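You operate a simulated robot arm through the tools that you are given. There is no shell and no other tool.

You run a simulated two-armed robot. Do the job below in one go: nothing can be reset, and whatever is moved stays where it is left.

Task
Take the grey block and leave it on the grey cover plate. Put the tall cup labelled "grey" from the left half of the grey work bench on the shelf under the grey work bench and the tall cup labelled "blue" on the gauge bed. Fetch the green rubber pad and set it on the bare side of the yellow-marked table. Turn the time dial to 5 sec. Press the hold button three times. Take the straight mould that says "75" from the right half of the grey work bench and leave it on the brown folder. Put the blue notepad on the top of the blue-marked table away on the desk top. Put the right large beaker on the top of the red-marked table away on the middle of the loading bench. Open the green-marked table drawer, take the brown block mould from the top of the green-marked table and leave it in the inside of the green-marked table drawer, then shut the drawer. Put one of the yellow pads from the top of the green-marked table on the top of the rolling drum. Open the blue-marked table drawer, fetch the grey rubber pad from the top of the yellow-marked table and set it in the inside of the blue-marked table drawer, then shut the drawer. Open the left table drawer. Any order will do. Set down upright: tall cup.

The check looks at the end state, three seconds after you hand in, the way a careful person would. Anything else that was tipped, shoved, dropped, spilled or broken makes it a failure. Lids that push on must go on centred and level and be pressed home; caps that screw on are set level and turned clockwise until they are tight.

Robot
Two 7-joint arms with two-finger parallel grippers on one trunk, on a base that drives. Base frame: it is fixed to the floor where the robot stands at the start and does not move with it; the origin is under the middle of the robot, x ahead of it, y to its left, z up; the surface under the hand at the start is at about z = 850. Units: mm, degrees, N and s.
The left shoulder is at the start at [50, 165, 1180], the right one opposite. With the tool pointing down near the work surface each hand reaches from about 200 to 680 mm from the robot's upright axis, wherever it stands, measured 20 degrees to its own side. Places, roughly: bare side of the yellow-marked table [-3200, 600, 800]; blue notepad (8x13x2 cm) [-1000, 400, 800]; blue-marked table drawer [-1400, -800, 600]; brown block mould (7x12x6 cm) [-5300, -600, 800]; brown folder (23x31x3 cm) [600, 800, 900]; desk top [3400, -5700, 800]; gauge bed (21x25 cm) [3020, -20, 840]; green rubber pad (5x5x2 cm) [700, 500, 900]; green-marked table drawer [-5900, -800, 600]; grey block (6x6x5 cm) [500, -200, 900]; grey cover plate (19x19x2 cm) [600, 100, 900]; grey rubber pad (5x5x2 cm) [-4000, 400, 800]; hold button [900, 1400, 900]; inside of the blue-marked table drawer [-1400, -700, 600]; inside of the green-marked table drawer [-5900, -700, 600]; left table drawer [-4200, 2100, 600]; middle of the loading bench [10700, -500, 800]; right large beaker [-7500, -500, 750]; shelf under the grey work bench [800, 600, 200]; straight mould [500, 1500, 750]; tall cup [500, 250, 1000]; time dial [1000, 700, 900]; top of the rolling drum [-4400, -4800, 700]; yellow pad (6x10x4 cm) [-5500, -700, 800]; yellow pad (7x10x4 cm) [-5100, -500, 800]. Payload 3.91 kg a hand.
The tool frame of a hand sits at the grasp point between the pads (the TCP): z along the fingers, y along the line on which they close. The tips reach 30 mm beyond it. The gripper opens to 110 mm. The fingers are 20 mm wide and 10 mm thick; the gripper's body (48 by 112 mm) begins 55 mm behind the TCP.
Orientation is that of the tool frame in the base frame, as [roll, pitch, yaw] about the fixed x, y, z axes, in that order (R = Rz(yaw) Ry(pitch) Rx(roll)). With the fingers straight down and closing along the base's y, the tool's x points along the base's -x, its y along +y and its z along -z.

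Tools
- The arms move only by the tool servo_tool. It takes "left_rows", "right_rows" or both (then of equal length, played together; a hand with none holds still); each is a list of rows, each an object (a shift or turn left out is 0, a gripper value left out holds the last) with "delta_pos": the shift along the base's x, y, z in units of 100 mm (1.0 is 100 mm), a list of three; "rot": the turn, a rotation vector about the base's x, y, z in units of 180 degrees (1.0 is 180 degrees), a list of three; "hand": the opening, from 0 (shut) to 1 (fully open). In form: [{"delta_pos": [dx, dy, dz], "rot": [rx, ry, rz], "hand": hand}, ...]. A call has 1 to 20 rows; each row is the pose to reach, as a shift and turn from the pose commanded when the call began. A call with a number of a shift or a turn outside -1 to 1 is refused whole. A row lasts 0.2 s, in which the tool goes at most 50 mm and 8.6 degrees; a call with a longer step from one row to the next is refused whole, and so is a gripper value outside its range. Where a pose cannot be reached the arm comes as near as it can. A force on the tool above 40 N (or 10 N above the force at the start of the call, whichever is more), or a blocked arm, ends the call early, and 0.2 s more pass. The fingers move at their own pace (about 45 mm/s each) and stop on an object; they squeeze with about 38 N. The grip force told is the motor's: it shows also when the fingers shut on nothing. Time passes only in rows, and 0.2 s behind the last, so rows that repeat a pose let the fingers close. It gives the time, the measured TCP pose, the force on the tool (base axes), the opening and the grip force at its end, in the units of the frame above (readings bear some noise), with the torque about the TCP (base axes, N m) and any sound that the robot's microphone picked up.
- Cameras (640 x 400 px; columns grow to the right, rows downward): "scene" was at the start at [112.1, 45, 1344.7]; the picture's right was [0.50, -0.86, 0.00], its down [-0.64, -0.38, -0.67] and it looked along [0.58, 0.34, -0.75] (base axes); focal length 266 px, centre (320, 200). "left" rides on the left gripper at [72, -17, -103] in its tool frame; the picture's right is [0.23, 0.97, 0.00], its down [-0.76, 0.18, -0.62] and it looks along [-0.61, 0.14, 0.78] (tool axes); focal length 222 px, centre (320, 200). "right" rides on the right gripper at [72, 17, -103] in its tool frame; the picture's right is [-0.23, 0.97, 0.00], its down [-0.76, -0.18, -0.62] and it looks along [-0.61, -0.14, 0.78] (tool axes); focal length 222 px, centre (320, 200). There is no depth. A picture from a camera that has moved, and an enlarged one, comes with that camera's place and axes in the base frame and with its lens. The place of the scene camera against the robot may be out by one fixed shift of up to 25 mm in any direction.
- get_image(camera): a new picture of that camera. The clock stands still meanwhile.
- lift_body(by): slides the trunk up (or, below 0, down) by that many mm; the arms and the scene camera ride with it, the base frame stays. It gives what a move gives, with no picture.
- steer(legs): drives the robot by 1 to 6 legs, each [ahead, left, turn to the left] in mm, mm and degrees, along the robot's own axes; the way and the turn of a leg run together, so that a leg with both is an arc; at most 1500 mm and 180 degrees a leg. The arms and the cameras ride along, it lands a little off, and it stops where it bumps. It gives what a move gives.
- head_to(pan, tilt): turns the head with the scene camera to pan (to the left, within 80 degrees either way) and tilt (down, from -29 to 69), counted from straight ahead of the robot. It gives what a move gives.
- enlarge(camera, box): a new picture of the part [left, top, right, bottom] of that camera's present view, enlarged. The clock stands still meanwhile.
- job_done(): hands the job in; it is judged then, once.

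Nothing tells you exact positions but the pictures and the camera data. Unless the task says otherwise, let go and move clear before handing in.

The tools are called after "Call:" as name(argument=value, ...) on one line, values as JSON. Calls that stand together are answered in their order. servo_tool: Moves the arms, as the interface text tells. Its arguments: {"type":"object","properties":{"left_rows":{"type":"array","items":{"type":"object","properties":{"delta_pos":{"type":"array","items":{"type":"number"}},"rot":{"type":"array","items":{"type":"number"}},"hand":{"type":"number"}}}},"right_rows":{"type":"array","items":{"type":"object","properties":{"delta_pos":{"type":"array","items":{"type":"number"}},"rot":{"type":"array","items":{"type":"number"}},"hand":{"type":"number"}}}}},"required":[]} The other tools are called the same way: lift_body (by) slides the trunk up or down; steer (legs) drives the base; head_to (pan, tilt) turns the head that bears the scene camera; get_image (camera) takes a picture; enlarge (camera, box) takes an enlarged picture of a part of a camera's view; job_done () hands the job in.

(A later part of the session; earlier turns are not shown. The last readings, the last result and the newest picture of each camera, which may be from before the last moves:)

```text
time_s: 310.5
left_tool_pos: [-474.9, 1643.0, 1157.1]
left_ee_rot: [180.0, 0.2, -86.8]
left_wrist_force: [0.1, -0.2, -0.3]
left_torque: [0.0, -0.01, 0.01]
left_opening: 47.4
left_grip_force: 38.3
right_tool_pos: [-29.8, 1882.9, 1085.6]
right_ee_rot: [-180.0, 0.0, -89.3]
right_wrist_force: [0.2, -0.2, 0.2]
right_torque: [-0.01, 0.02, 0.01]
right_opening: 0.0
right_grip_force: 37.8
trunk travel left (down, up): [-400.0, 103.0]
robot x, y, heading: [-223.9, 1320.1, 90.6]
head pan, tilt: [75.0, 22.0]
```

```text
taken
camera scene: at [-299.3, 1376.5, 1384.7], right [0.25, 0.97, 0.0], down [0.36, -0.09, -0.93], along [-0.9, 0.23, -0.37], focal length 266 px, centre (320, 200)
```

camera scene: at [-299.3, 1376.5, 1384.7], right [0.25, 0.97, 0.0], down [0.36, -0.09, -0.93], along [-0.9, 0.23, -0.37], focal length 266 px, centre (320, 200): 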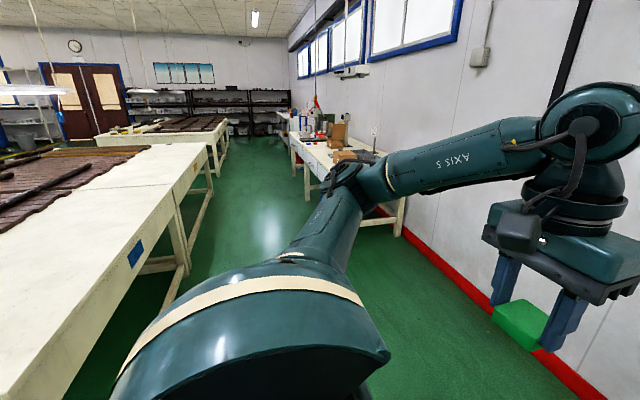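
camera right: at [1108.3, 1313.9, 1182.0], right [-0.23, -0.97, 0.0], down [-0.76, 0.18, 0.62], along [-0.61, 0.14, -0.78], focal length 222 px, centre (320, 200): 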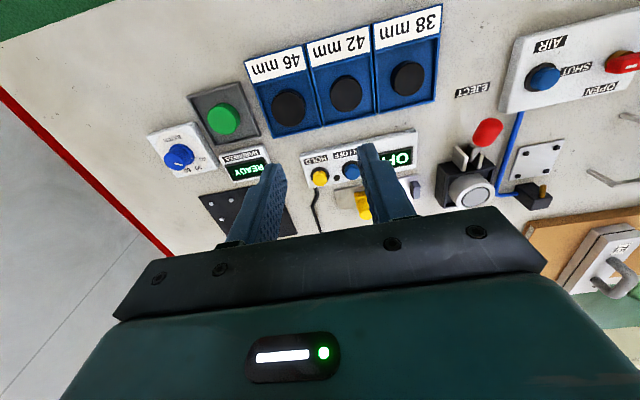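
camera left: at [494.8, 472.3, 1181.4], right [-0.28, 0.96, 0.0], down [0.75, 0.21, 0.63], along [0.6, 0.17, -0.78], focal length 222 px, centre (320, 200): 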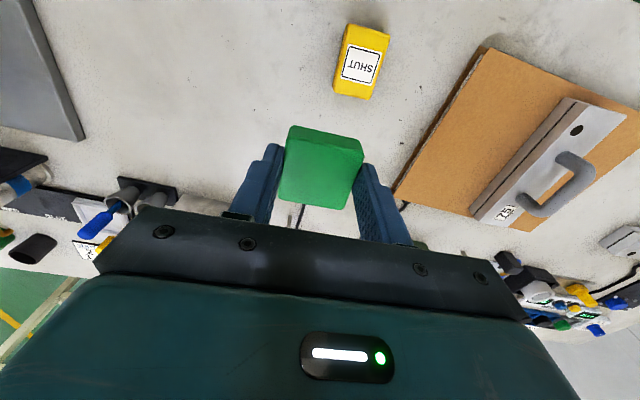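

I see the blue and yellow marks on the table sides. Turn to face −x and drive down the aisle to the yellow-marked table.

Call:
steer(legs=[[0, 0, 90], [1500, 0, 0], [900, 0, 0]])

Call:
head_to(pan=30, tilt=25)

Call:
get_image(camera="scene")

Call:
head_to(pan=-25, tilt=25)

Call:
get_image(camera="scene")

```text
time_s: 326.1
left_tool_pos: [-2963.7, 1052.0, 1156.9]
left_ee_rot: [180.0, 0.2, 3.0]
left_wrist_force: [-0.1, 0.4, 0.1]
left_torque: [0.02, -0.03, 0.04]
left_opening: 47.5
left_grip_force: 37.4
right_tool_pos: [-3199.0, 1499.7, 1084.4]
right_ee_rot: [-180.0, 0.0, 0.6]
right_wrist_force: [0.6, 0.0, -0.3]
right_torque: [0.0, 0.01, -0.01]
right_opening: 0.2
right_grip_force: 38.1
trunk travel left (down, up): [-400.0, 103.0]
robot x, y, heading: [-2633.9, 1301.5, -179.5]
head pan, tilt: [75.0, 22.0]
```

```text
time_s: 327.2
left_tool_pos: [-2964.0, 1052.7, 1156.4]
left_ee_rot: [-180.0, 0.2, 2.9]
left_wrist_force: [0.2, -0.7, -1.0]
left_torque: [-0.02, 0.01, -0.01]
left_opening: 47.3
left_grip_force: 38.4
right_tool_pos: [-3199.0, 1499.1, 1084.3]
right_ee_rot: [-179.9, -0.1, 0.5]
right_wrist_force: [0.4, 0.6, 1.1]
right_torque: [-0.02, 0.02, -0.04]
right_opening: 0.1
right_grip_force: 37.4
trunk travel left (down, up): [-400.0, 103.0]
robot x, y, heading: [-2633.1, 1302.4, -179.6]
head pan, tilt: [30.0, 25.0]
```

```text
taken
camera scene: at [-2730.5, 1261.9, 1379.8], right [-0.51, 0.86, 0.0], down [0.36, 0.22, -0.91], along [-0.78, -0.46, -0.42], focal length 266 px, centre (320, 200)
```

scene: 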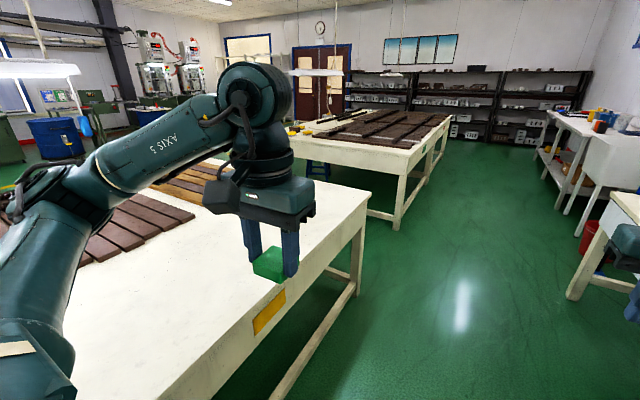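

```text
time_s: 328.5
left_tool_pos: [-2964.0, 1054.1, 1156.6]
left_ee_rot: [-180.0, 0.1, 3.0]
left_wrist_force: [0.3, 0.2, -0.9]
left_torque: [0.01, -0.03, 0.02]
left_opening: 47.2
left_grip_force: 38.0
right_tool_pos: [-3199.1, 1499.9, 1084.7]
right_ee_rot: [179.9, -0.1, 0.5]
right_wrist_force: [0.0, -0.3, -0.6]
right_torque: [0.01, -0.01, -0.02]
right_opening: 0.0
right_grip_force: 37.1
trunk travel left (down, up): [-400.0, 103.0]
robot x, y, heading: [-2639.6, 1302.8, -179.8]
head pan, tilt: [-25.0, 25.0]
```

```text
taken
camera scene: at [-2735.1, 1346.8, 1379.8], right [0.41, 0.91, 0.0], down [0.39, -0.17, -0.91], along [-0.83, 0.37, -0.42], focal length 266 px, centre (320, 200)
```

scene: 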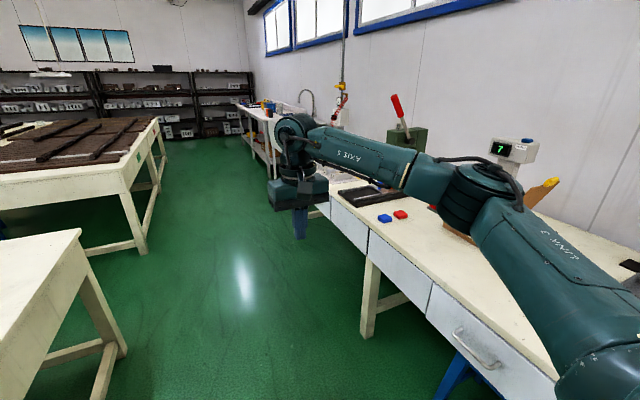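

The yellow-marked table is to my left. Drive to x≈−3375 and turn to face it.

Call:
steer(legs=[[735, 0, 0], [0, 0, 90]])

Call:
head_to(pan=0, tilt=35)

Call:
get_image(camera="scene")

```text
time_s: 336.2
left_tool_pos: [-3121.9, 962.4, 1156.4]
left_ee_rot: [180.0, 0.1, 92.0]
left_wrist_force: [0.3, 1.3, -0.9]
left_torque: [-0.01, 0.03, -0.01]
left_opening: 47.4
left_grip_force: 37.5
right_tool_pos: [-3573.4, 735.0, 1085.7]
right_ee_rot: [-179.9, -0.1, 89.5]
right_wrist_force: [-0.5, 0.1, -0.4]
right_torque: [0.01, -0.06, 0.02]
right_opening: 0.0
right_grip_force: 37.5
trunk travel left (down, up): [-400.0, 103.0]
robot x, y, heading: [-3365.9, 1294.0, -90.5]
head pan, tilt: [-25.0, 25.0]
```

```text
time_s: 337.1
left_tool_pos: [-3122.2, 963.5, 1156.8]
left_ee_rot: [180.0, 0.2, 92.1]
left_wrist_force: [-0.3, -0.4, -1.0]
left_torque: [-0.02, -0.02, 0.0]
left_opening: 47.6
left_grip_force: 37.8
right_tool_pos: [-3572.2, 734.5, 1084.7]
right_ee_rot: [180.0, -0.2, 89.7]
right_wrist_force: [-0.2, -0.7, 0.8]
right_torque: [0.0, -0.01, 0.01]
right_opening: 0.0
right_grip_force: 37.8
trunk travel left (down, up): [-400.0, 103.0]
robot x, y, heading: [-3366.5, 1296.7, -90.6]
head pan, tilt: [0.0, 35.0]
```

```text
taken
camera scene: at [-3353.3, 1181.9, 1364.1], right [-1.0, 0.01, 0.0], down [0.0, 0.57, -0.82], along [-0.01, -0.82, -0.57], focal length 266 px, centre (320, 200)
```

scene: 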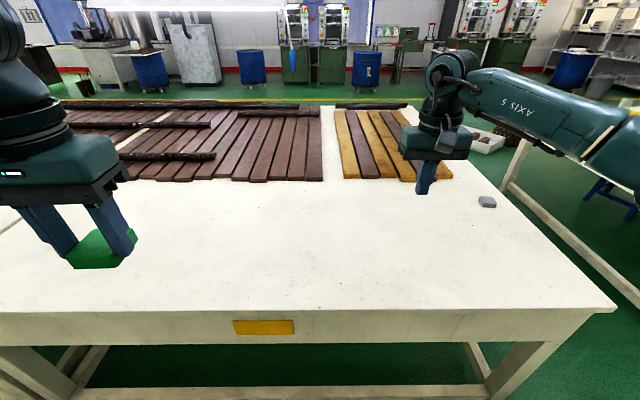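

I see the bare white side (y≈261–828), the slats beyond it, and the grey rubber pad at about [−3961, 418]. Place the green pad at about [−3200, 600].

Call:
steer(legs=[[95, 0, 0.6]])

Call:
servo_tool(left_rows=[{"delta_pos": [-0.2, -0.3, -0.2]}, {"delta_pos": [-0.4, -0.6, -0.4]}, {"delta_pos": [-0.6, -0.9, -0.6]}])

Call:
servo_tool(left_rows=[{"delta_pos": [0, -0.3, -0.3]}, {"delta_pos": [0, -0.6, -0.6]}, {"delta_pos": [0, -0.9, -0.9]}])

Call:
servo_tool(left_rows=[{"delta_pos": [0, -0.3, -0.3]}, {"delta_pos": [0, -0.6, -0.6]}, {"delta_pos": [0, -0.8, -0.9]}])

Call:
get_image(camera="left")

Call:
get_image(camera="scene")

```text
time_s: 338.3
left_tool_pos: [-3119.5, 870.4, 1158.0]
left_ee_rot: [-180.0, 0.2, 92.6]
left_wrist_force: [0.0, 0.2, 0.2]
left_torque: [0.06, -0.03, 0.05]
left_opening: 47.2
left_grip_force: 38.2
right_tool_pos: [-3568.1, 637.3, 1084.2]
right_ee_rot: [-180.0, -0.1, 90.1]
right_wrist_force: [0.3, -0.8, -0.3]
right_torque: [0.06, -0.02, 0.03]
right_opening: 0.1
right_grip_force: 38.0
trunk travel left (down, up): [-400.0, 103.0]
robot x, y, heading: [-3368.5, 1198.4, -89.8]
head pan, tilt: [0.0, 35.0]
```

```text
time_s: 339.1
left_tool_pos: [-3179.0, 779.4, 1094.7]
left_ee_rot: [-180.0, 0.2, 92.5]
left_wrist_force: [-0.6, 0.8, -0.4]
left_torque: [-0.02, 0.03, -0.02]
left_opening: 47.1
left_grip_force: 37.9
right_tool_pos: [-3568.5, 638.2, 1084.8]
right_ee_rot: [180.0, -0.1, 90.1]
right_wrist_force: [0.0, 0.7, -0.2]
right_torque: [0.01, -0.01, -0.02]
right_opening: 0.0
right_grip_force: 37.1
trunk travel left (down, up): [-400.0, 103.0]
robot x, y, heading: [-3369.8, 1195.9, -89.9]
head pan, tilt: [0.0, 35.0]
```

```text
time_s: 339.9
left_tool_pos: [-3178.8, 688.7, 1006.7]
left_ee_rot: [179.9, 0.3, 92.6]
left_wrist_force: [0.1, 0.2, -1.0]
left_torque: [0.01, -0.02, 0.0]
left_opening: 47.1
left_grip_force: 37.6
right_tool_pos: [-3567.9, 638.4, 1084.9]
right_ee_rot: [180.0, 0.0, 90.1]
right_wrist_force: [1.1, 0.3, 0.1]
right_torque: [0.02, 0.02, -0.01]
right_opening: 0.3
right_grip_force: 37.0
trunk travel left (down, up): [-400.0, 103.0]
robot x, y, heading: [-3367.8, 1201.1, -90.1]
head pan, tilt: [0.0, 35.0]
```

```text
time_s: 340.7
left_tool_pos: [-3178.4, 610.0, 915.6]
left_ee_rot: [180.0, 0.2, 92.5]
left_wrist_force: [-0.4, 0.6, -0.4]
left_torque: [0.0, -0.01, 0.0]
left_opening: 47.1
left_grip_force: 37.8
right_tool_pos: [-3567.4, 639.3, 1084.3]
right_ee_rot: [180.0, -0.1, 90.1]
right_wrist_force: [1.0, -0.3, -0.1]
right_torque: [0.0, -0.02, -0.01]
right_opening: 0.0
right_grip_force: 38.0
trunk travel left (down, up): [-400.0, 103.0]
robot x, y, heading: [-3367.0, 1196.8, -89.5]
head pan, tilt: [0.0, 35.0]
```

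```text
taken
camera left: at [-3198.2, 682.7, 1019.3], right [0.96, 0.27, 0.0], down [0.21, -0.75, 0.63], along [0.17, -0.6, -0.78], focal length 222 px, centre (320, 200)
```

left: 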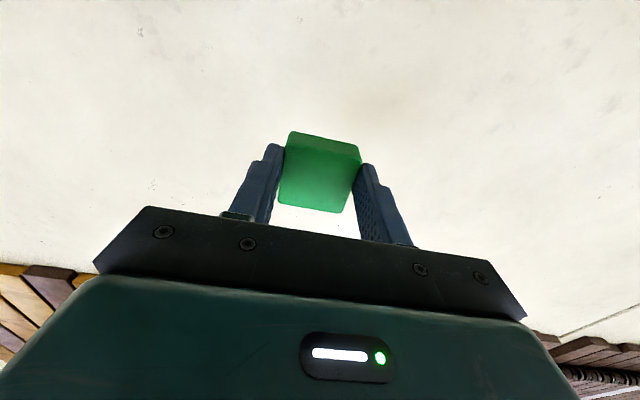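

```text
taken
camera scene: at [-3352.5, 1087.1, 1364.0], right [-1.0, 0.0, 0.0], down [0.0, 0.57, -0.82], along [0.0, -0.82, -0.57], focal length 266 px, centre (320, 200)
```

scene: 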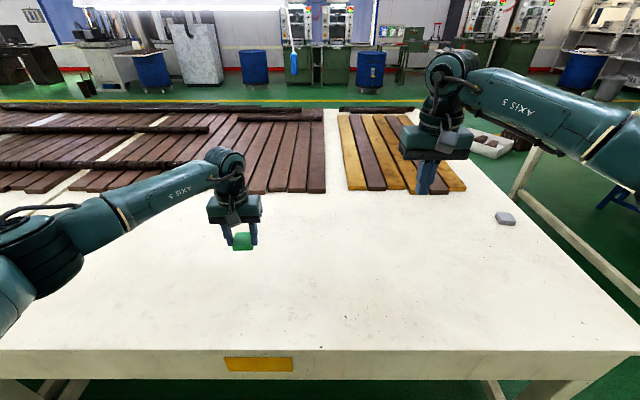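

Call:
servo_tool(left_rows=[{"delta_pos": [0, 0, -0.3]}, {"delta_pos": [0, 0, -0.5]}, {"delta_pos": [0, 0, -0.56]}, {"delta_pos": [0, 0, -0.6]}, {"delta_pos": [0, 0, -0.63]}, {"delta_pos": [0, 0, -0.66]}, {"delta_pos": [0, 0, -0.69]}, {"delta_pos": [0, 0, -0.72]}, {"delta_pos": [0, 0, -0.75]}])

```text
time_s: 342.7
left_tool_pos: [-3179.1, 611.5, 841.7]
left_ee_rot: [180.0, 0.3, 92.5]
left_wrist_force: [-0.6, 0.2, -0.8]
left_torque: [0.03, -0.04, -0.01]
left_opening: 47.3
left_grip_force: 37.3
right_tool_pos: [-3567.2, 638.7, 1085.7]
right_ee_rot: [180.0, 0.0, 90.0]
right_wrist_force: [-0.5, 0.1, -0.3]
right_torque: [-0.01, -0.03, 0.01]
right_opening: 0.0
right_grip_force: 38.0
trunk travel left (down, up): [-400.0, 103.0]
robot x, y, heading: [-3368.2, 1196.6, -89.7]
head pan, tilt: [0.0, 35.0]
```

Call:
servo_tool(left_rows=[{"delta_pos": [0, 0, -0.03]}, {"delta_pos": [0, 0, -0.06]}, {"delta_pos": [0, 0, -0.09]}, {"delta_pos": [0, 0, -0.12]}, {"delta_pos": [0, 0, -0.15]}, {"delta_pos": [0, 0, -0.18]}, {"delta_pos": [0, 0, -0.21]}])

Call:
enlarge(camera="scene", box=[160, 130, 340, 290])

```text
time_s: 344.3
left_tool_pos: [-3178.9, 610.9, 820.8]
left_ee_rot: [-179.9, 0.1, 92.5]
left_wrist_force: [-0.5, 0.5, -0.8]
left_torque: [0.04, 0.01, 0.01]
left_opening: 47.5
left_grip_force: 37.6
right_tool_pos: [-3567.8, 639.1, 1084.9]
right_ee_rot: [-179.9, 0.0, 90.1]
right_wrist_force: [-0.4, -0.6, 0.2]
right_torque: [-0.02, 0.02, 0.01]
right_opening: 0.0
right_grip_force: 37.7
trunk travel left (down, up): [-400.0, 103.0]
robot x, y, heading: [-3369.6, 1202.5, -89.9]
head pan, tilt: [0.0, 35.0]
```

```text
2.50 times, centred on (250, 210) of scene
camera zoom: at [-3352.4, 1087.6, 1364.0], right [-1.0, 0.0, 0.0], down [0.0, 0.57, -0.82], along [0.0, -0.82, -0.57], focal length 666 px, centre (495, 175)
```

zoom: 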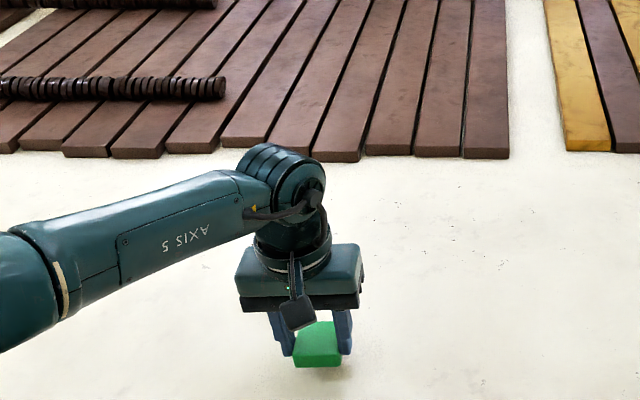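

Call:
servo_tool(left_rows=[{"delta_pos": [0, 0, -0.03]}, {"delta_pos": [0, 0, -0.06]}, {"delta_pos": [0, 0, -0.09]}, {"delta_pos": [0, 0, -0.12]}, {"delta_pos": [0, 0, -0.15]}])

Call:
enlarge(camera="scene", box=[160, 130, 340, 290])

```text
time_s: 345.5
left_tool_pos: [-3179.5, 612.4, 806.0]
left_ee_rot: [180.0, 0.3, 92.5]
left_wrist_force: [-0.3, -0.6, 0.2]
left_torque: [0.02, -0.01, -0.02]
left_opening: 47.2
left_grip_force: 37.8
right_tool_pos: [-3569.0, 639.5, 1085.3]
right_ee_rot: [-179.9, 0.0, 90.0]
right_wrist_force: [-0.4, -0.2, -0.7]
right_torque: [0.04, -0.01, 0.04]
right_opening: 0.0
right_grip_force: 38.0
trunk travel left (down, up): [-400.0, 103.0]
robot x, y, heading: [-3366.4, 1200.9, -89.7]
head pan, tilt: [0.0, 35.0]
```

```text
2.50 times, centred on (250, 210) of scene
camera zoom: at [-3352.4, 1087.6, 1364.0], right [-1.0, 0.0, 0.0], down [0.0, 0.57, -0.82], along [0.0, -0.82, -0.57], focal length 666 px, centre (495, 175)
```

zoom: 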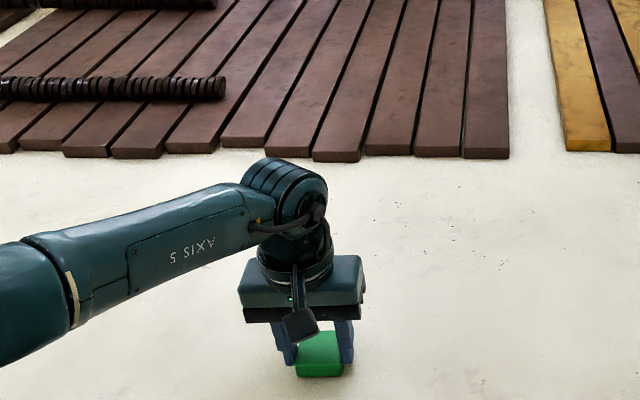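

Call:
servo_tool(left_rows=[{"delta_pos": [0, 0, -0.02]}, {"delta_pos": [0, 0, -0.04]}, {"delta_pos": [0, 0, -0.06]}, {"delta_pos": [0, 0, -0.08]}, {"delta_pos": [0, 0, -0.1]}])

```text
time_s: 346.7
left_tool_pos: [-3180.1, 609.7, 802.3]
left_ee_rot: [180.0, 0.6, 92.7]
left_wrist_force: [5.7, 3.4, 33.0]
left_torque: [0.17, -0.26, 0.03]
left_opening: 47.5
left_grip_force: 38.0
right_tool_pos: [-3568.6, 642.8, 1086.5]
right_ee_rot: [-179.9, 0.2, 90.1]
right_wrist_force: [-0.8, -0.4, 0.5]
right_torque: [0.0, 0.02, 0.03]
right_opening: 0.2
right_grip_force: 38.1
trunk travel left (down, up): [-400.0, 103.0]
robot x, y, heading: [-3366.0, 1196.2, -89.9]
head pan, tilt: [0.0, 35.0]
```

Contact (table top ≈ 766). Ease off, release and rise.

Call:
servo_tool(left_rows=[{"delta_pos": [0, 0, 0.05]}, {"delta_pos": [0, 0, 0.06], "hand": 0.8}, {"delta_pos": [0, 0, 0.06], "hand": 0.8}, {"delta_pos": [0, 0, 0.06], "hand": 0.8}, {"delta_pos": [0, 0, 0.3], "hand": 0.8}, {"delta_pos": [0, 0, 0.6], "hand": 0.8}, {"delta_pos": [0, 0, 1.0], "hand": 0.8}])

Call:
get_image(camera="scene")

Call:
get_image(camera="left")

```text
time_s: 348.3
left_tool_pos: [-3179.2, 609.2, 895.3]
left_ee_rot: [-179.9, 0.4, 92.5]
left_wrist_force: [0.4, 0.3, 0.9]
left_torque: [0.0, 0.01, -0.02]
left_opening: 88.0
left_grip_force: 0.0
right_tool_pos: [-3568.1, 639.6, 1085.6]
right_ee_rot: [180.0, 0.1, 90.1]
right_wrist_force: [0.0, 0.0, -0.5]
right_torque: [0.01, 0.01, -0.04]
right_opening: 0.1
right_grip_force: 38.1
trunk travel left (down, up): [-400.0, 103.0]
robot x, y, heading: [-3367.8, 1198.4, -89.8]
head pan, tilt: [0.0, 35.0]
```

```text
taken
camera scene: at [-3352.5, 1088.0, 1364.1], right [-1.0, 0.0, 0.0], down [0.0, 0.57, -0.82], along [0.0, -0.82, -0.57], focal length 266 px, centre (320, 200)
```

scene: 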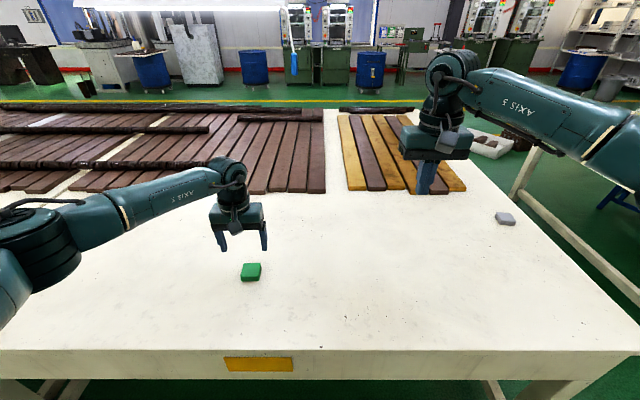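

```text
taken
camera left: at [-3199.0, 683.2, 999.6], right [0.96, 0.27, 0.0], down [0.21, -0.75, 0.63], along [0.17, -0.6, -0.78], focal length 222 px, centre (320, 200)
```

left: 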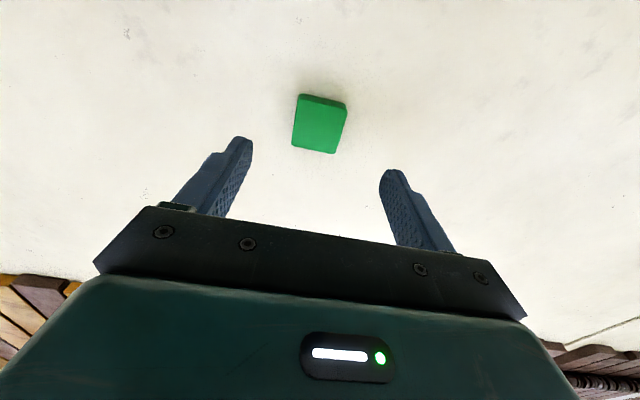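

Green pad is on the bare side. Next the grey rubber pad at about [−3991, 379]; it's best reached from the gap at the table's −x end. Raise the hand and drive there.

Call:
servo_tool(left_rows=[{"delta_pos": [0, 0.3, 0.4], "hand": 0.8}, {"delta_pos": [0, 0.6, 0.8], "hand": 0.8}, {"delta_pos": [0, 0.9, 1.0], "hand": 0.8}])

Call:
servo_tool(left_rows=[{"delta_pos": [0, 0.3, 0.4]}, {"delta_pos": [0, 0.6, 0.8]}])

Call:
steer(legs=[[-130, 0, 0], [0, -1085, 0], [0, 0, 90]])

Call:
head_to(pan=-60, tilt=35)

Call:
get_image(camera="scene")

```text
time_s: 349.1
left_tool_pos: [-3175.4, 700.5, 995.9]
left_ee_rot: [-180.0, 0.3, 92.6]
left_wrist_force: [-0.2, 0.1, -0.5]
left_torque: [0.01, 0.02, -0.02]
left_opening: 87.9
left_grip_force: 0.0
right_tool_pos: [-3567.9, 639.6, 1085.3]
right_ee_rot: [180.0, 0.0, 90.1]
right_wrist_force: [-0.7, -0.1, -0.2]
right_torque: [0.01, -0.04, 0.03]
right_opening: 0.1
right_grip_force: 37.6
trunk travel left (down, up): [-400.0, 103.0]
robot x, y, heading: [-3368.4, 1198.9, -89.9]
head pan, tilt: [0.0, 35.0]
```

```text
time_s: 349.7
left_tool_pos: [-3178.9, 761.6, 1076.1]
left_ee_rot: [179.8, 0.3, 92.5]
left_wrist_force: [-0.2, 0.8, -0.5]
left_torque: [0.01, 0.0, -0.03]
left_opening: 88.0
left_grip_force: 0.1
right_tool_pos: [-3567.8, 638.6, 1085.8]
right_ee_rot: [180.0, -0.1, 90.1]
right_wrist_force: [-0.2, 0.2, -0.5]
right_torque: [-0.01, -0.01, -0.02]
right_opening: 0.0
right_grip_force: 38.2
trunk travel left (down, up): [-400.0, 103.0]
robot x, y, heading: [-3366.8, 1198.1, -89.9]
head pan, tilt: [0.0, 35.0]
```

```text
time_s: 364.2
left_tool_pos: [-4009.4, 1517.2, 1075.7]
left_ee_rot: [-179.9, 0.3, -178.7]
left_wrist_force: [0.1, 0.0, -0.7]
left_torque: [-0.01, 0.01, -0.02]
left_opening: 88.0
left_grip_force: 0.0
right_tool_pos: [-3895.0, 1126.5, 1084.5]
right_ee_rot: [-179.9, 0.0, 179.0]
right_wrist_force: [-0.2, -0.2, -0.8]
right_torque: [0.01, 0.0, -0.01]
right_opening: 0.0
right_grip_force: 37.7
trunk travel left (down, up): [-400.0, 103.0]
robot x, y, heading: [-4452.6, 1337.1, -0.9]
head pan, tilt: [0.0, 35.0]
```

```text
time_s: 365.5
left_tool_pos: [-4008.9, 1517.6, 1076.2]
left_ee_rot: [179.9, 0.3, -178.6]
left_wrist_force: [-0.3, 0.4, -0.2]
left_torque: [0.01, -0.01, 0.06]
left_opening: 88.5
left_grip_force: 0.1
right_tool_pos: [-3894.0, 1127.1, 1084.8]
right_ee_rot: [180.0, 0.0, 179.0]
right_wrist_force: [-0.2, 0.1, -0.2]
right_torque: [0.01, 0.0, -0.04]
right_opening: 0.0
right_grip_force: 37.0
trunk travel left (down, up): [-400.0, 103.0]
robot x, y, heading: [-4447.6, 1337.4, -0.9]
head pan, tilt: [-60.0, 35.0]
```

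```text
taken
camera scene: at [-4364.5, 1265.9, 1364.1], right [-0.87, -0.49, 0.0], down [-0.28, 0.5, -0.82], along [0.4, -0.72, -0.57], focal length 266 px, centre (320, 200)
```

scene: 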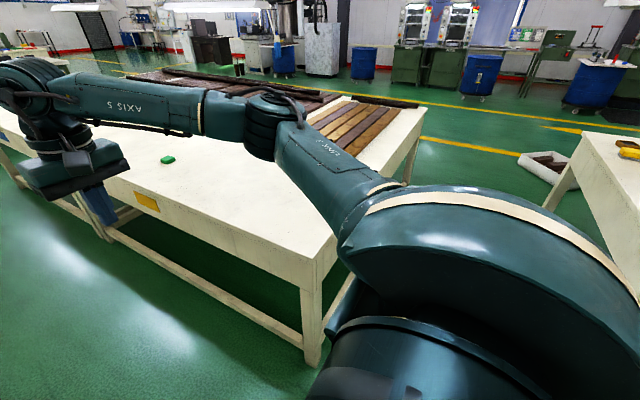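

Call:
steer(legs=[[-25, 0, 0.9], [0, -400, 0], [0, -390, 0]])

Call:
head_to(pan=-10, tilt=40)

Call:
get_image(camera="scene")

Call:
get_image(camera="right")

```text
time_s: 373.5
left_tool_pos: [-4038.6, 734.1, 1076.5]
left_ee_rot: [179.9, 0.2, -177.5]
left_wrist_force: [0.5, -0.3, 0.5]
left_torque: [0.03, -0.01, 0.0]
left_opening: 88.0
left_grip_force: 0.1
right_tool_pos: [-3917.6, 345.0, 1085.2]
right_ee_rot: [-180.0, 0.0, -179.9]
right_wrist_force: [-0.1, 0.9, -0.5]
right_torque: [0.01, -0.01, 0.03]
right_opening: 0.1
right_grip_force: 37.8
trunk travel left (down, up): [-400.0, 103.0]
robot x, y, heading: [-4476.7, 540.7, 0.2]
head pan, tilt: [-60.0, 35.0]
```

```text
time_s: 374.7
left_tool_pos: [-4038.8, 736.0, 1074.8]
left_ee_rot: [-179.9, 0.1, -177.5]
left_wrist_force: [0.2, 0.1, 0.7]
left_torque: [-0.03, 0.02, 0.01]
left_opening: 88.1
left_grip_force: 0.1
right_tool_pos: [-3917.5, 345.3, 1084.1]
right_ee_rot: [180.0, 0.1, -179.9]
right_wrist_force: [-0.9, -1.2, 0.0]
right_torque: [0.04, -0.02, -0.01]
right_opening: 0.2
right_grip_force: 37.9
trunk travel left (down, up): [-400.0, 103.0]
robot x, y, heading: [-4479.9, 545.0, 0.2]
head pan, tilt: [-10.0, 40.0]
```

```text
taken
camera scene: at [-4350.2, 536.3, 1356.5], right [-0.17, -0.99, 0.0], down [-0.63, 0.11, -0.77], along [0.75, -0.13, -0.64], focal length 266 px, centre (320, 200)
```

scene: 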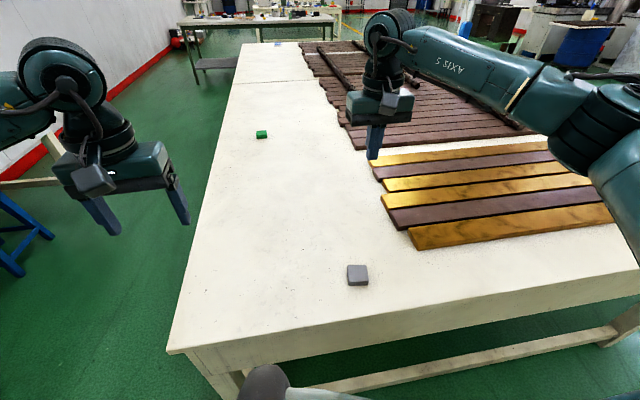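

```text
taken
camera right: at [-3988.7, 362.0, 1188.4], right [0.23, 0.97, 0.0], down [0.76, -0.18, 0.62], along [0.61, -0.14, -0.78], focal length 222 px, centre (320, 200)
```

right: 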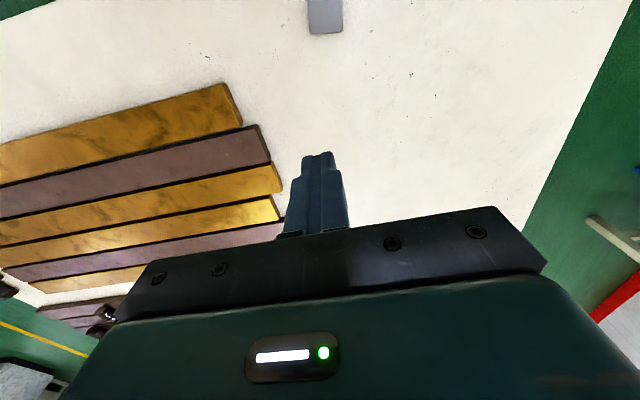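

The grey pad is at about [−3998, 373]. Move the right hand over it.

Call:
servo_tool(right_rows=[{"delta_pos": [-0.3, 0.1, -0.2], "hand": 0.8}, {"delta_pos": [-0.6, 0.2, -0.4], "hand": 0.8}, {"delta_pos": [-0.8, 0.28, -0.7], "hand": 0.8}, {"delta_pos": [-0.8, 0.28, -1.0], "hand": 0.8}])

Call:
servo_tool(right_rows=[{"delta_pos": [0, 0, -0.3]}, {"delta_pos": [0, 0, -0.6]}, {"delta_pos": [0, 0, -0.9]}])

Call:
enlarge(camera="right", box=[240, 60, 400, 180])

```text
time_s: 375.7
left_tool_pos: [-4040.0, 733.7, 1075.5]
left_ee_rot: [-180.0, 0.2, -177.6]
left_wrist_force: [-0.2, 0.8, -0.5]
left_torque: [0.0, 0.01, 0.01]
left_opening: 88.0
left_grip_force: 0.0
right_tool_pos: [-3997.9, 374.3, 985.4]
right_ee_rot: [-180.0, 0.0, -179.9]
right_wrist_force: [-0.1, -0.5, 0.2]
right_torque: [-0.02, -0.03, -0.01]
right_opening: 86.7
right_grip_force: 0.1
trunk travel left (down, up): [-400.0, 103.0]
robot x, y, heading: [-4477.5, 542.6, 0.2]
head pan, tilt: [-10.0, 40.0]
```

```text
time_s: 376.5
left_tool_pos: [-4038.8, 735.3, 1077.1]
left_ee_rot: [-179.9, 0.2, -177.5]
left_wrist_force: [-0.2, 0.1, 0.6]
left_torque: [-0.01, -0.01, 0.01]
left_opening: 88.2
left_grip_force: 0.1
right_tool_pos: [-3996.4, 375.3, 893.9]
right_ee_rot: [180.0, 0.0, -179.9]
right_wrist_force: [0.4, -0.7, 0.4]
right_torque: [0.02, 0.0, -0.01]
right_opening: 88.2
right_grip_force: 0.1
trunk travel left (down, up): [-400.0, 103.0]
robot x, y, heading: [-4477.0, 542.5, 0.3]
head pan, tilt: [-10.0, 40.0]
```

```text
3.33 times, centred on (320, 120) of right
camera zoom: at [-4068.4, 391.6, 997.8], right [0.22, 0.97, 0.0], down [0.76, -0.18, 0.62], along [0.61, -0.14, -0.78], focal length 740 px, centre (320, 467)
```

zoom: 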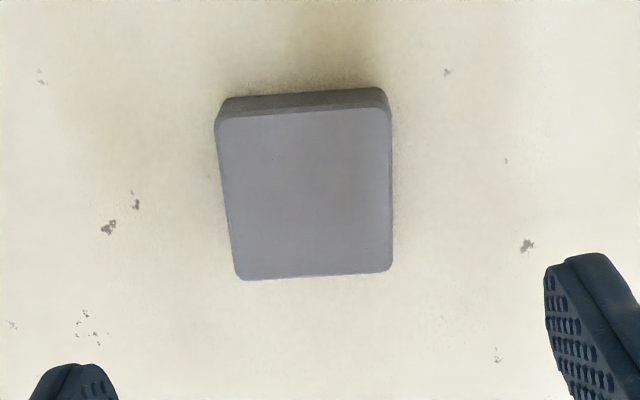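

Pad centre [−3999, 373], rotated −8°. Align, descend to just above the table and grip.

Call:
servo_tool(right_rows=[{"delta_pos": [-0.02, -0.02, -0.25], "rot": [0, 0, -0.03]}, {"delta_pos": [-0.02, -0.02, -0.5], "rot": [0, 0, -0.045]}, {"delta_pos": [-0.02, -0.02, -0.75], "rot": [0, 0, -0.045]}, {"delta_pos": [-0.02, -0.02, -0.88], "rot": [0, 0, -0.045]}, {"delta_pos": [-0.02, -0.02, -0.92], "rot": [0, 0, -0.045]}])

Call:
servo_tool(right_rows=[{"hand": 0}, {"hand": 0}, {"hand": 0}, {"hand": 0}, {"hand": 0}, {"hand": 0}])

Call:
get_image(camera="right")

```text
time_s: 377.7
left_tool_pos: [-4038.1, 734.8, 1075.6]
left_ee_rot: [180.0, 0.2, -177.6]
left_wrist_force: [-0.3, -0.3, 0.4]
left_torque: [0.01, 0.0, 0.01]
left_opening: 88.2
left_grip_force: 0.0
right_tool_pos: [-3999.4, 371.6, 803.2]
right_ee_rot: [180.0, 0.1, 172.1]
right_wrist_force: [0.3, 0.1, 0.0]
right_torque: [-0.01, 0.04, 0.04]
right_opening: 87.9
right_grip_force: 0.1
trunk travel left (down, up): [-400.0, 103.0]
robot x, y, heading: [-4481.4, 548.7, 0.3]
head pan, tilt: [-10.0, 40.0]
```

```text
time_s: 379.1
left_tool_pos: [-4038.1, 734.4, 1077.0]
left_ee_rot: [-180.0, 0.2, -177.5]
left_wrist_force: [-0.1, 0.2, -0.3]
left_torque: [0.03, 0.02, 0.03]
left_opening: 87.9
left_grip_force: 0.1
right_tool_pos: [-3999.1, 371.5, 802.0]
right_ee_rot: [-180.0, 0.0, 172.0]
right_wrist_force: [0.4, 0.1, -0.4]
right_torque: [-0.02, -0.03, -0.01]
right_opening: 47.6
right_grip_force: 38.2
trunk travel left (down, up): [-400.0, 103.0]
robot x, y, heading: [-4476.7, 547.4, 0.2]
head pan, tilt: [-10.0, 40.0]
```

```text
taken
camera right: at [-4067.8, 397.7, 906.1], right [0.36, 0.93, 0.0], down [0.73, -0.28, 0.62], along [0.58, -0.22, -0.78], focal length 222 px, centre (320, 200)
```

right: 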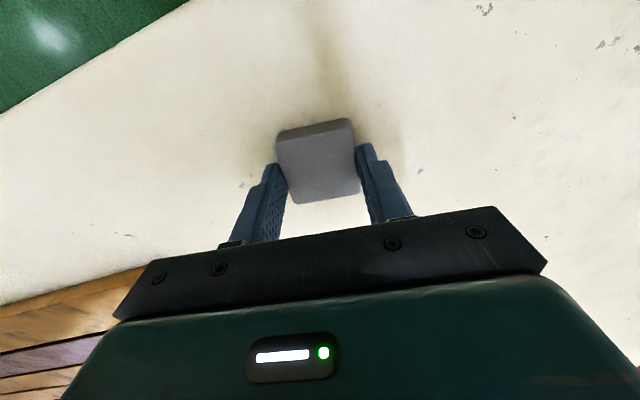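

Gripped. Lift, then back out of the gap and look at the left table drawers.

Call:
servo_tool(right_rows=[{"delta_pos": [0, 0, 0.1]}, {"delta_pos": [0, 0, 0.4]}, {"delta_pos": [0, 0, 0.8]}, {"delta_pos": [-0.1, 0, 1.0]}])

Call:
servo_tool(right_rows=[{"delta_pos": [-0.1, 0, 0.4]}, {"delta_pos": [-0.2, 0, 0.8]}, {"delta_pos": [-0.3, 0, 1.0]}])

Call:
servo_tool(right_rows=[{"delta_pos": [-0.1, 0, 0.4], "rot": [0, 0, 0.03]}, {"delta_pos": [-0.2, 0, 0.8], "rot": [0, 0, 0.045]}, {"delta_pos": [-0.3, 0, 1.0], "rot": [0, 0, 0.045]}])

Call:
steer(legs=[[0, 780, 0], [0, 0, 90]])

Call:
head_to(pan=0, tilt=30)

Call:
get_image(camera="scene")

```text
time_s: 380.1
left_tool_pos: [-4039.6, 733.0, 1075.3]
left_ee_rot: [180.0, 0.4, -177.6]
left_wrist_force: [0.8, 0.9, 0.4]
left_torque: [-0.01, 0.0, 0.02]
left_opening: 88.1
left_grip_force: 0.0
right_tool_pos: [-4007.4, 369.4, 904.7]
right_ee_rot: [-179.9, 0.0, 172.0]
right_wrist_force: [1.1, -0.4, -0.4]
right_torque: [0.0, -0.01, -0.01]
right_opening: 47.1
right_grip_force: 38.1
trunk travel left (down, up): [-400.0, 103.0]
robot x, y, heading: [-4478.7, 544.6, 0.2]
head pan, tilt: [-10.0, 40.0]
```

```text
time_s: 380.9
left_tool_pos: [-4039.7, 735.3, 1076.0]
left_ee_rot: [179.9, 0.3, -177.5]
left_wrist_force: [0.7, -0.2, -0.6]
left_torque: [0.01, -0.01, -0.01]
left_opening: 88.0
left_grip_force: 0.1
right_tool_pos: [-4037.7, 370.7, 1003.3]
right_ee_rot: [-179.9, -0.1, 171.9]
right_wrist_force: [0.9, 0.5, -0.3]
right_torque: [0.0, 0.0, -0.01]
right_opening: 47.6
right_grip_force: 38.3
trunk travel left (down, up): [-400.0, 103.0]
robot x, y, heading: [-4474.6, 547.2, 0.0]
head pan, tilt: [-10.0, 40.0]
```

```text
time_s: 381.7
left_tool_pos: [-4039.6, 733.7, 1075.7]
left_ee_rot: [-180.0, 0.4, -177.5]
left_wrist_force: [-0.6, -0.5, 0.2]
left_torque: [-0.01, -0.02, -0.04]
left_opening: 87.8
left_grip_force: 0.1
right_tool_pos: [-4068.7, 368.2, 1102.1]
right_ee_rot: [-180.0, -0.1, -179.8]
right_wrist_force: [-0.3, 0.5, -0.3]
right_torque: [-0.01, -0.02, -0.03]
right_opening: 47.3
right_grip_force: 38.2
trunk travel left (down, up): [-400.0, 103.0]
robot x, y, heading: [-4479.3, 545.4, -0.1]
head pan, tilt: [-10.0, 40.0]
```

```text
time_s: 392.7
left_tool_pos: [-4676.0, 1757.1, 1075.8]
left_ee_rot: [-179.9, 0.2, -87.2]
left_wrist_force: [0.2, 0.5, -0.4]
left_torque: [0.02, -0.02, -0.01]
left_opening: 88.1
left_grip_force: 0.0
right_tool_pos: [-4311.5, 1727.9, 1102.6]
right_ee_rot: [180.0, -0.1, -89.6]
right_wrist_force: [-0.3, 0.2, -1.1]
right_torque: [0.01, 0.0, 0.0]
right_opening: 47.4
right_grip_force: 38.1
trunk travel left (down, up): [-400.0, 103.0]
robot x, y, heading: [-4482.9, 1317.9, 90.2]
head pan, tilt: [-10.0, 40.0]
```

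```text
time_s: 393.4
left_tool_pos: [-4676.7, 1756.3, 1075.9]
left_ee_rot: [-180.0, 0.2, -87.2]
left_wrist_force: [-0.4, 0.1, 0.0]
left_torque: [0.04, -0.01, 0.02]
left_opening: 88.2
left_grip_force: 0.1
right_tool_pos: [-4311.0, 1728.7, 1101.1]
right_ee_rot: [180.0, 0.1, -89.6]
right_wrist_force: [-0.1, -0.7, -0.1]
right_torque: [0.0, 0.02, 0.0]
right_opening: 47.5
right_grip_force: 37.9
trunk travel left (down, up): [-400.0, 103.0]
robot x, y, heading: [-4487.0, 1319.0, 90.2]
head pan, tilt: [0.0, 30.0]
```

```text
taken
camera scene: at [-4471.8, 1443.4, 1371.8], right [1.0, 0.01, 0.0], down [0.0, -0.5, -0.87], along [-0.01, 0.87, -0.5], focal length 266 px, centre (320, 200)
```

scene: 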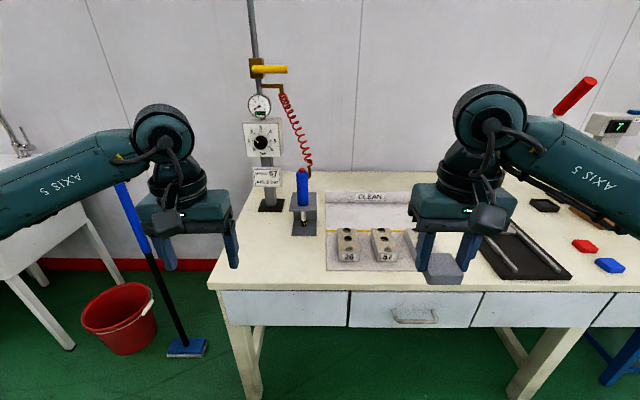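

This is the left table; its middle panel is a drawer with a handle. Looking closer.

Call:
enlarge(camera="scene", box=[330, 270, 500, 350])

Call:
enlarge(camera="scene", box=[200, 150, 640, 400])

Call:
head_to(pan=-50, tilt=30)

Call:
get_image(camera="scene")

```text
3.76 times, centred on (415, 310) of scene
camera zoom: at [-4471.8, 1443.4, 1371.8], right [1.0, 0.01, 0.0], down [0.0, -0.5, -0.87], along [-0.01, 0.87, -0.5], focal length 1002 px, centre (-38, -214)
```

zoom: 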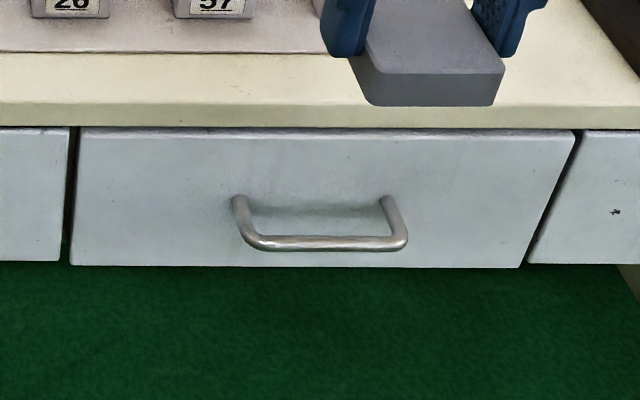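

```text
1.45 times, centred on (420, 275) of scene
camera zoom: at [-4471.8, 1443.4, 1371.8], right [1.0, 0.01, 0.0], down [0.0, -0.5, -0.87], along [-0.01, 0.87, -0.5], focal length 387 px, centre (174, 91)
```

zoom: 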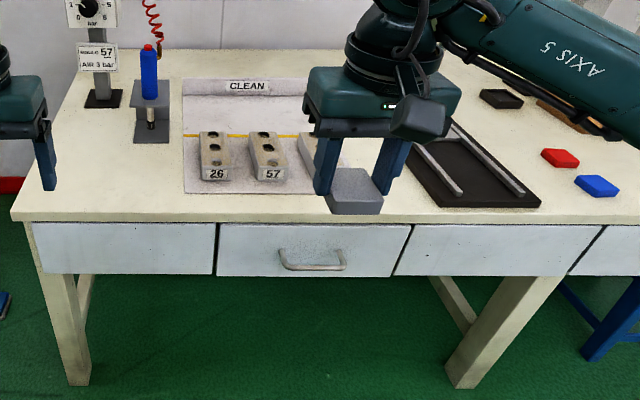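

```text
time_s: 394.6
left_tool_pos: [-4677.4, 1756.2, 1076.0]
left_ee_rot: [180.0, 0.2, -87.2]
left_wrist_force: [1.7, -0.4, 0.0]
left_torque: [-0.02, 0.0, 0.0]
left_opening: 88.0
left_grip_force: 0.0
right_tool_pos: [-4312.4, 1728.5, 1102.0]
right_ee_rot: [179.9, -0.1, -89.6]
right_wrist_force: [-0.5, 0.4, -0.7]
right_torque: [0.01, -0.03, 0.01]
right_opening: 47.1
right_grip_force: 38.5
trunk travel left (down, up): [-400.0, 103.0]
robot x, y, heading: [-4486.0, 1314.3, 90.3]
head pan, tilt: [-50.0, 30.0]
```

```text
taken
camera scene: at [-4402.4, 1411.7, 1371.8], right [0.65, -0.76, 0.0], down [-0.38, -0.32, -0.87], along [0.66, 0.56, -0.5], focal length 266 px, centre (320, 200)
```

scene: 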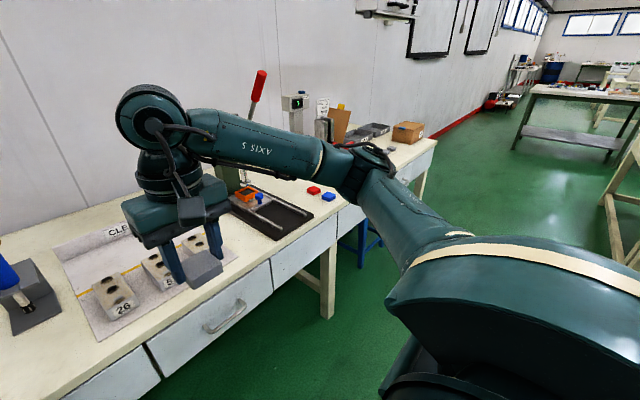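

The handle is a U-bar roughly at x −4258…−4140, y≈1941, z≈655, standing ~39 mm off the drawer front. I'll hook it from above with the left hand's fingers, slightly tilted. Reposition first.

Call:
steer(legs=[[0, -455, 0], [60, 0, 0]])

Call:
get_image(camera="left")

Call:
head_to(pan=15, tilt=45)

Call:
get_image(camera="scene")

```text
time_s: 399.7
left_tool_pos: [-4225.7, 1820.3, 1074.8]
left_ee_rot: [-179.9, 0.2, -86.9]
left_wrist_force: [-0.9, 0.7, -0.8]
left_torque: [0.0, 0.0, -0.01]
left_opening: 88.1
left_grip_force: 0.0
right_tool_pos: [-3861.3, 1793.7, 1101.4]
right_ee_rot: [179.9, 0.0, -89.4]
right_wrist_force: [0.2, 0.3, -0.6]
right_torque: [-0.01, 0.0, -0.04]
right_opening: 47.1
right_grip_force: 38.1
trunk travel left (down, up): [-400.0, 103.0]
robot x, y, heading: [-4032.2, 1378.7, 90.5]
head pan, tilt: [-50.0, 30.0]
```

```text
taken
camera left: at [-4205.2, 1749.4, 1179.7], right [-0.96, -0.28, 0.0], down [-0.22, 0.75, 0.63], along [-0.17, 0.6, -0.78], focal length 222 px, centre (320, 200)
```

left: 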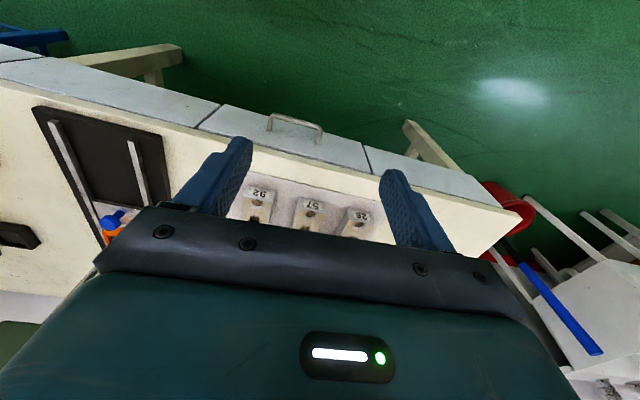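

```text
time_s: 401.0
left_tool_pos: [-4226.5, 1818.9, 1076.8]
left_ee_rot: [180.0, 0.2, -86.9]
left_wrist_force: [-0.3, -0.4, 0.6]
left_torque: [0.01, -0.02, 0.03]
left_opening: 87.6
left_grip_force: 0.1
right_tool_pos: [-3862.8, 1793.3, 1102.0]
right_ee_rot: [180.0, 0.1, -89.3]
right_wrist_force: [0.2, -0.8, -0.5]
right_torque: [0.02, -0.01, 0.03]
right_opening: 47.2
right_grip_force: 38.2
trunk travel left (down, up): [-400.0, 103.0]
robot x, y, heading: [-4036.2, 1381.9, 90.6]
head pan, tilt: [15.0, 45.0]
```

```text
taken
camera scene: at [-4040.3, 1495.3, 1349.2], right [0.96, 0.27, 0.0], down [0.19, -0.68, -0.71], along [-0.19, 0.68, -0.71], focal length 266 px, centre (320, 200)
```

scene: 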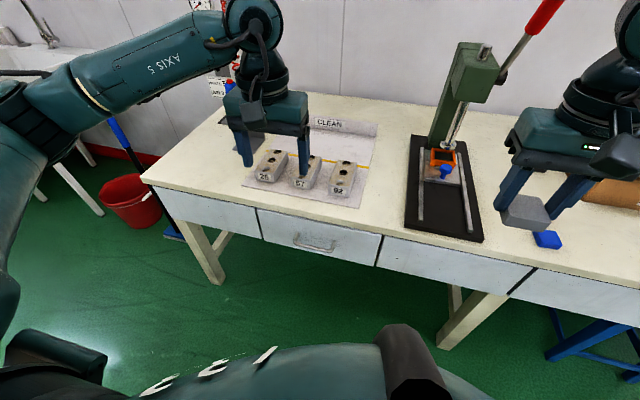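

Call:
enlarge(camera="left", box=[220, 80, 400, 180])

Call:
enlarge(camera="scene", box=[240, 180, 400, 280])

```text
3.56 times, centred on (310, 130) of left
camera zoom: at [-4205.1, 1748.6, 1180.1], right [-0.96, -0.28, 0.0], down [-0.22, 0.75, 0.63], along [-0.17, 0.6, -0.78], focal length 790 px, centre (356, 449)
```

zoom: 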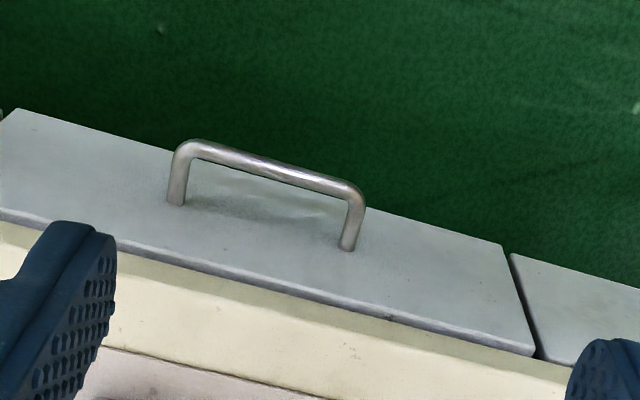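

```text
4.00 times, centred on (320, 230) of scene
camera zoom: at [-4040.3, 1495.3, 1349.2], right [0.96, 0.27, 0.0], down [0.19, -0.68, -0.71], along [-0.19, 0.68, -0.71], focal length 1065 px, centre (320, 80)
```

zoom: 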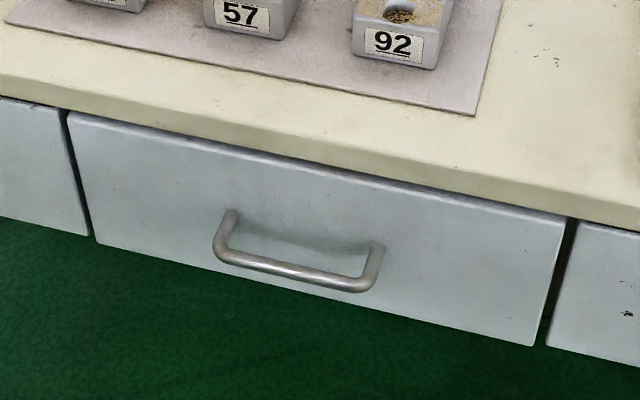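

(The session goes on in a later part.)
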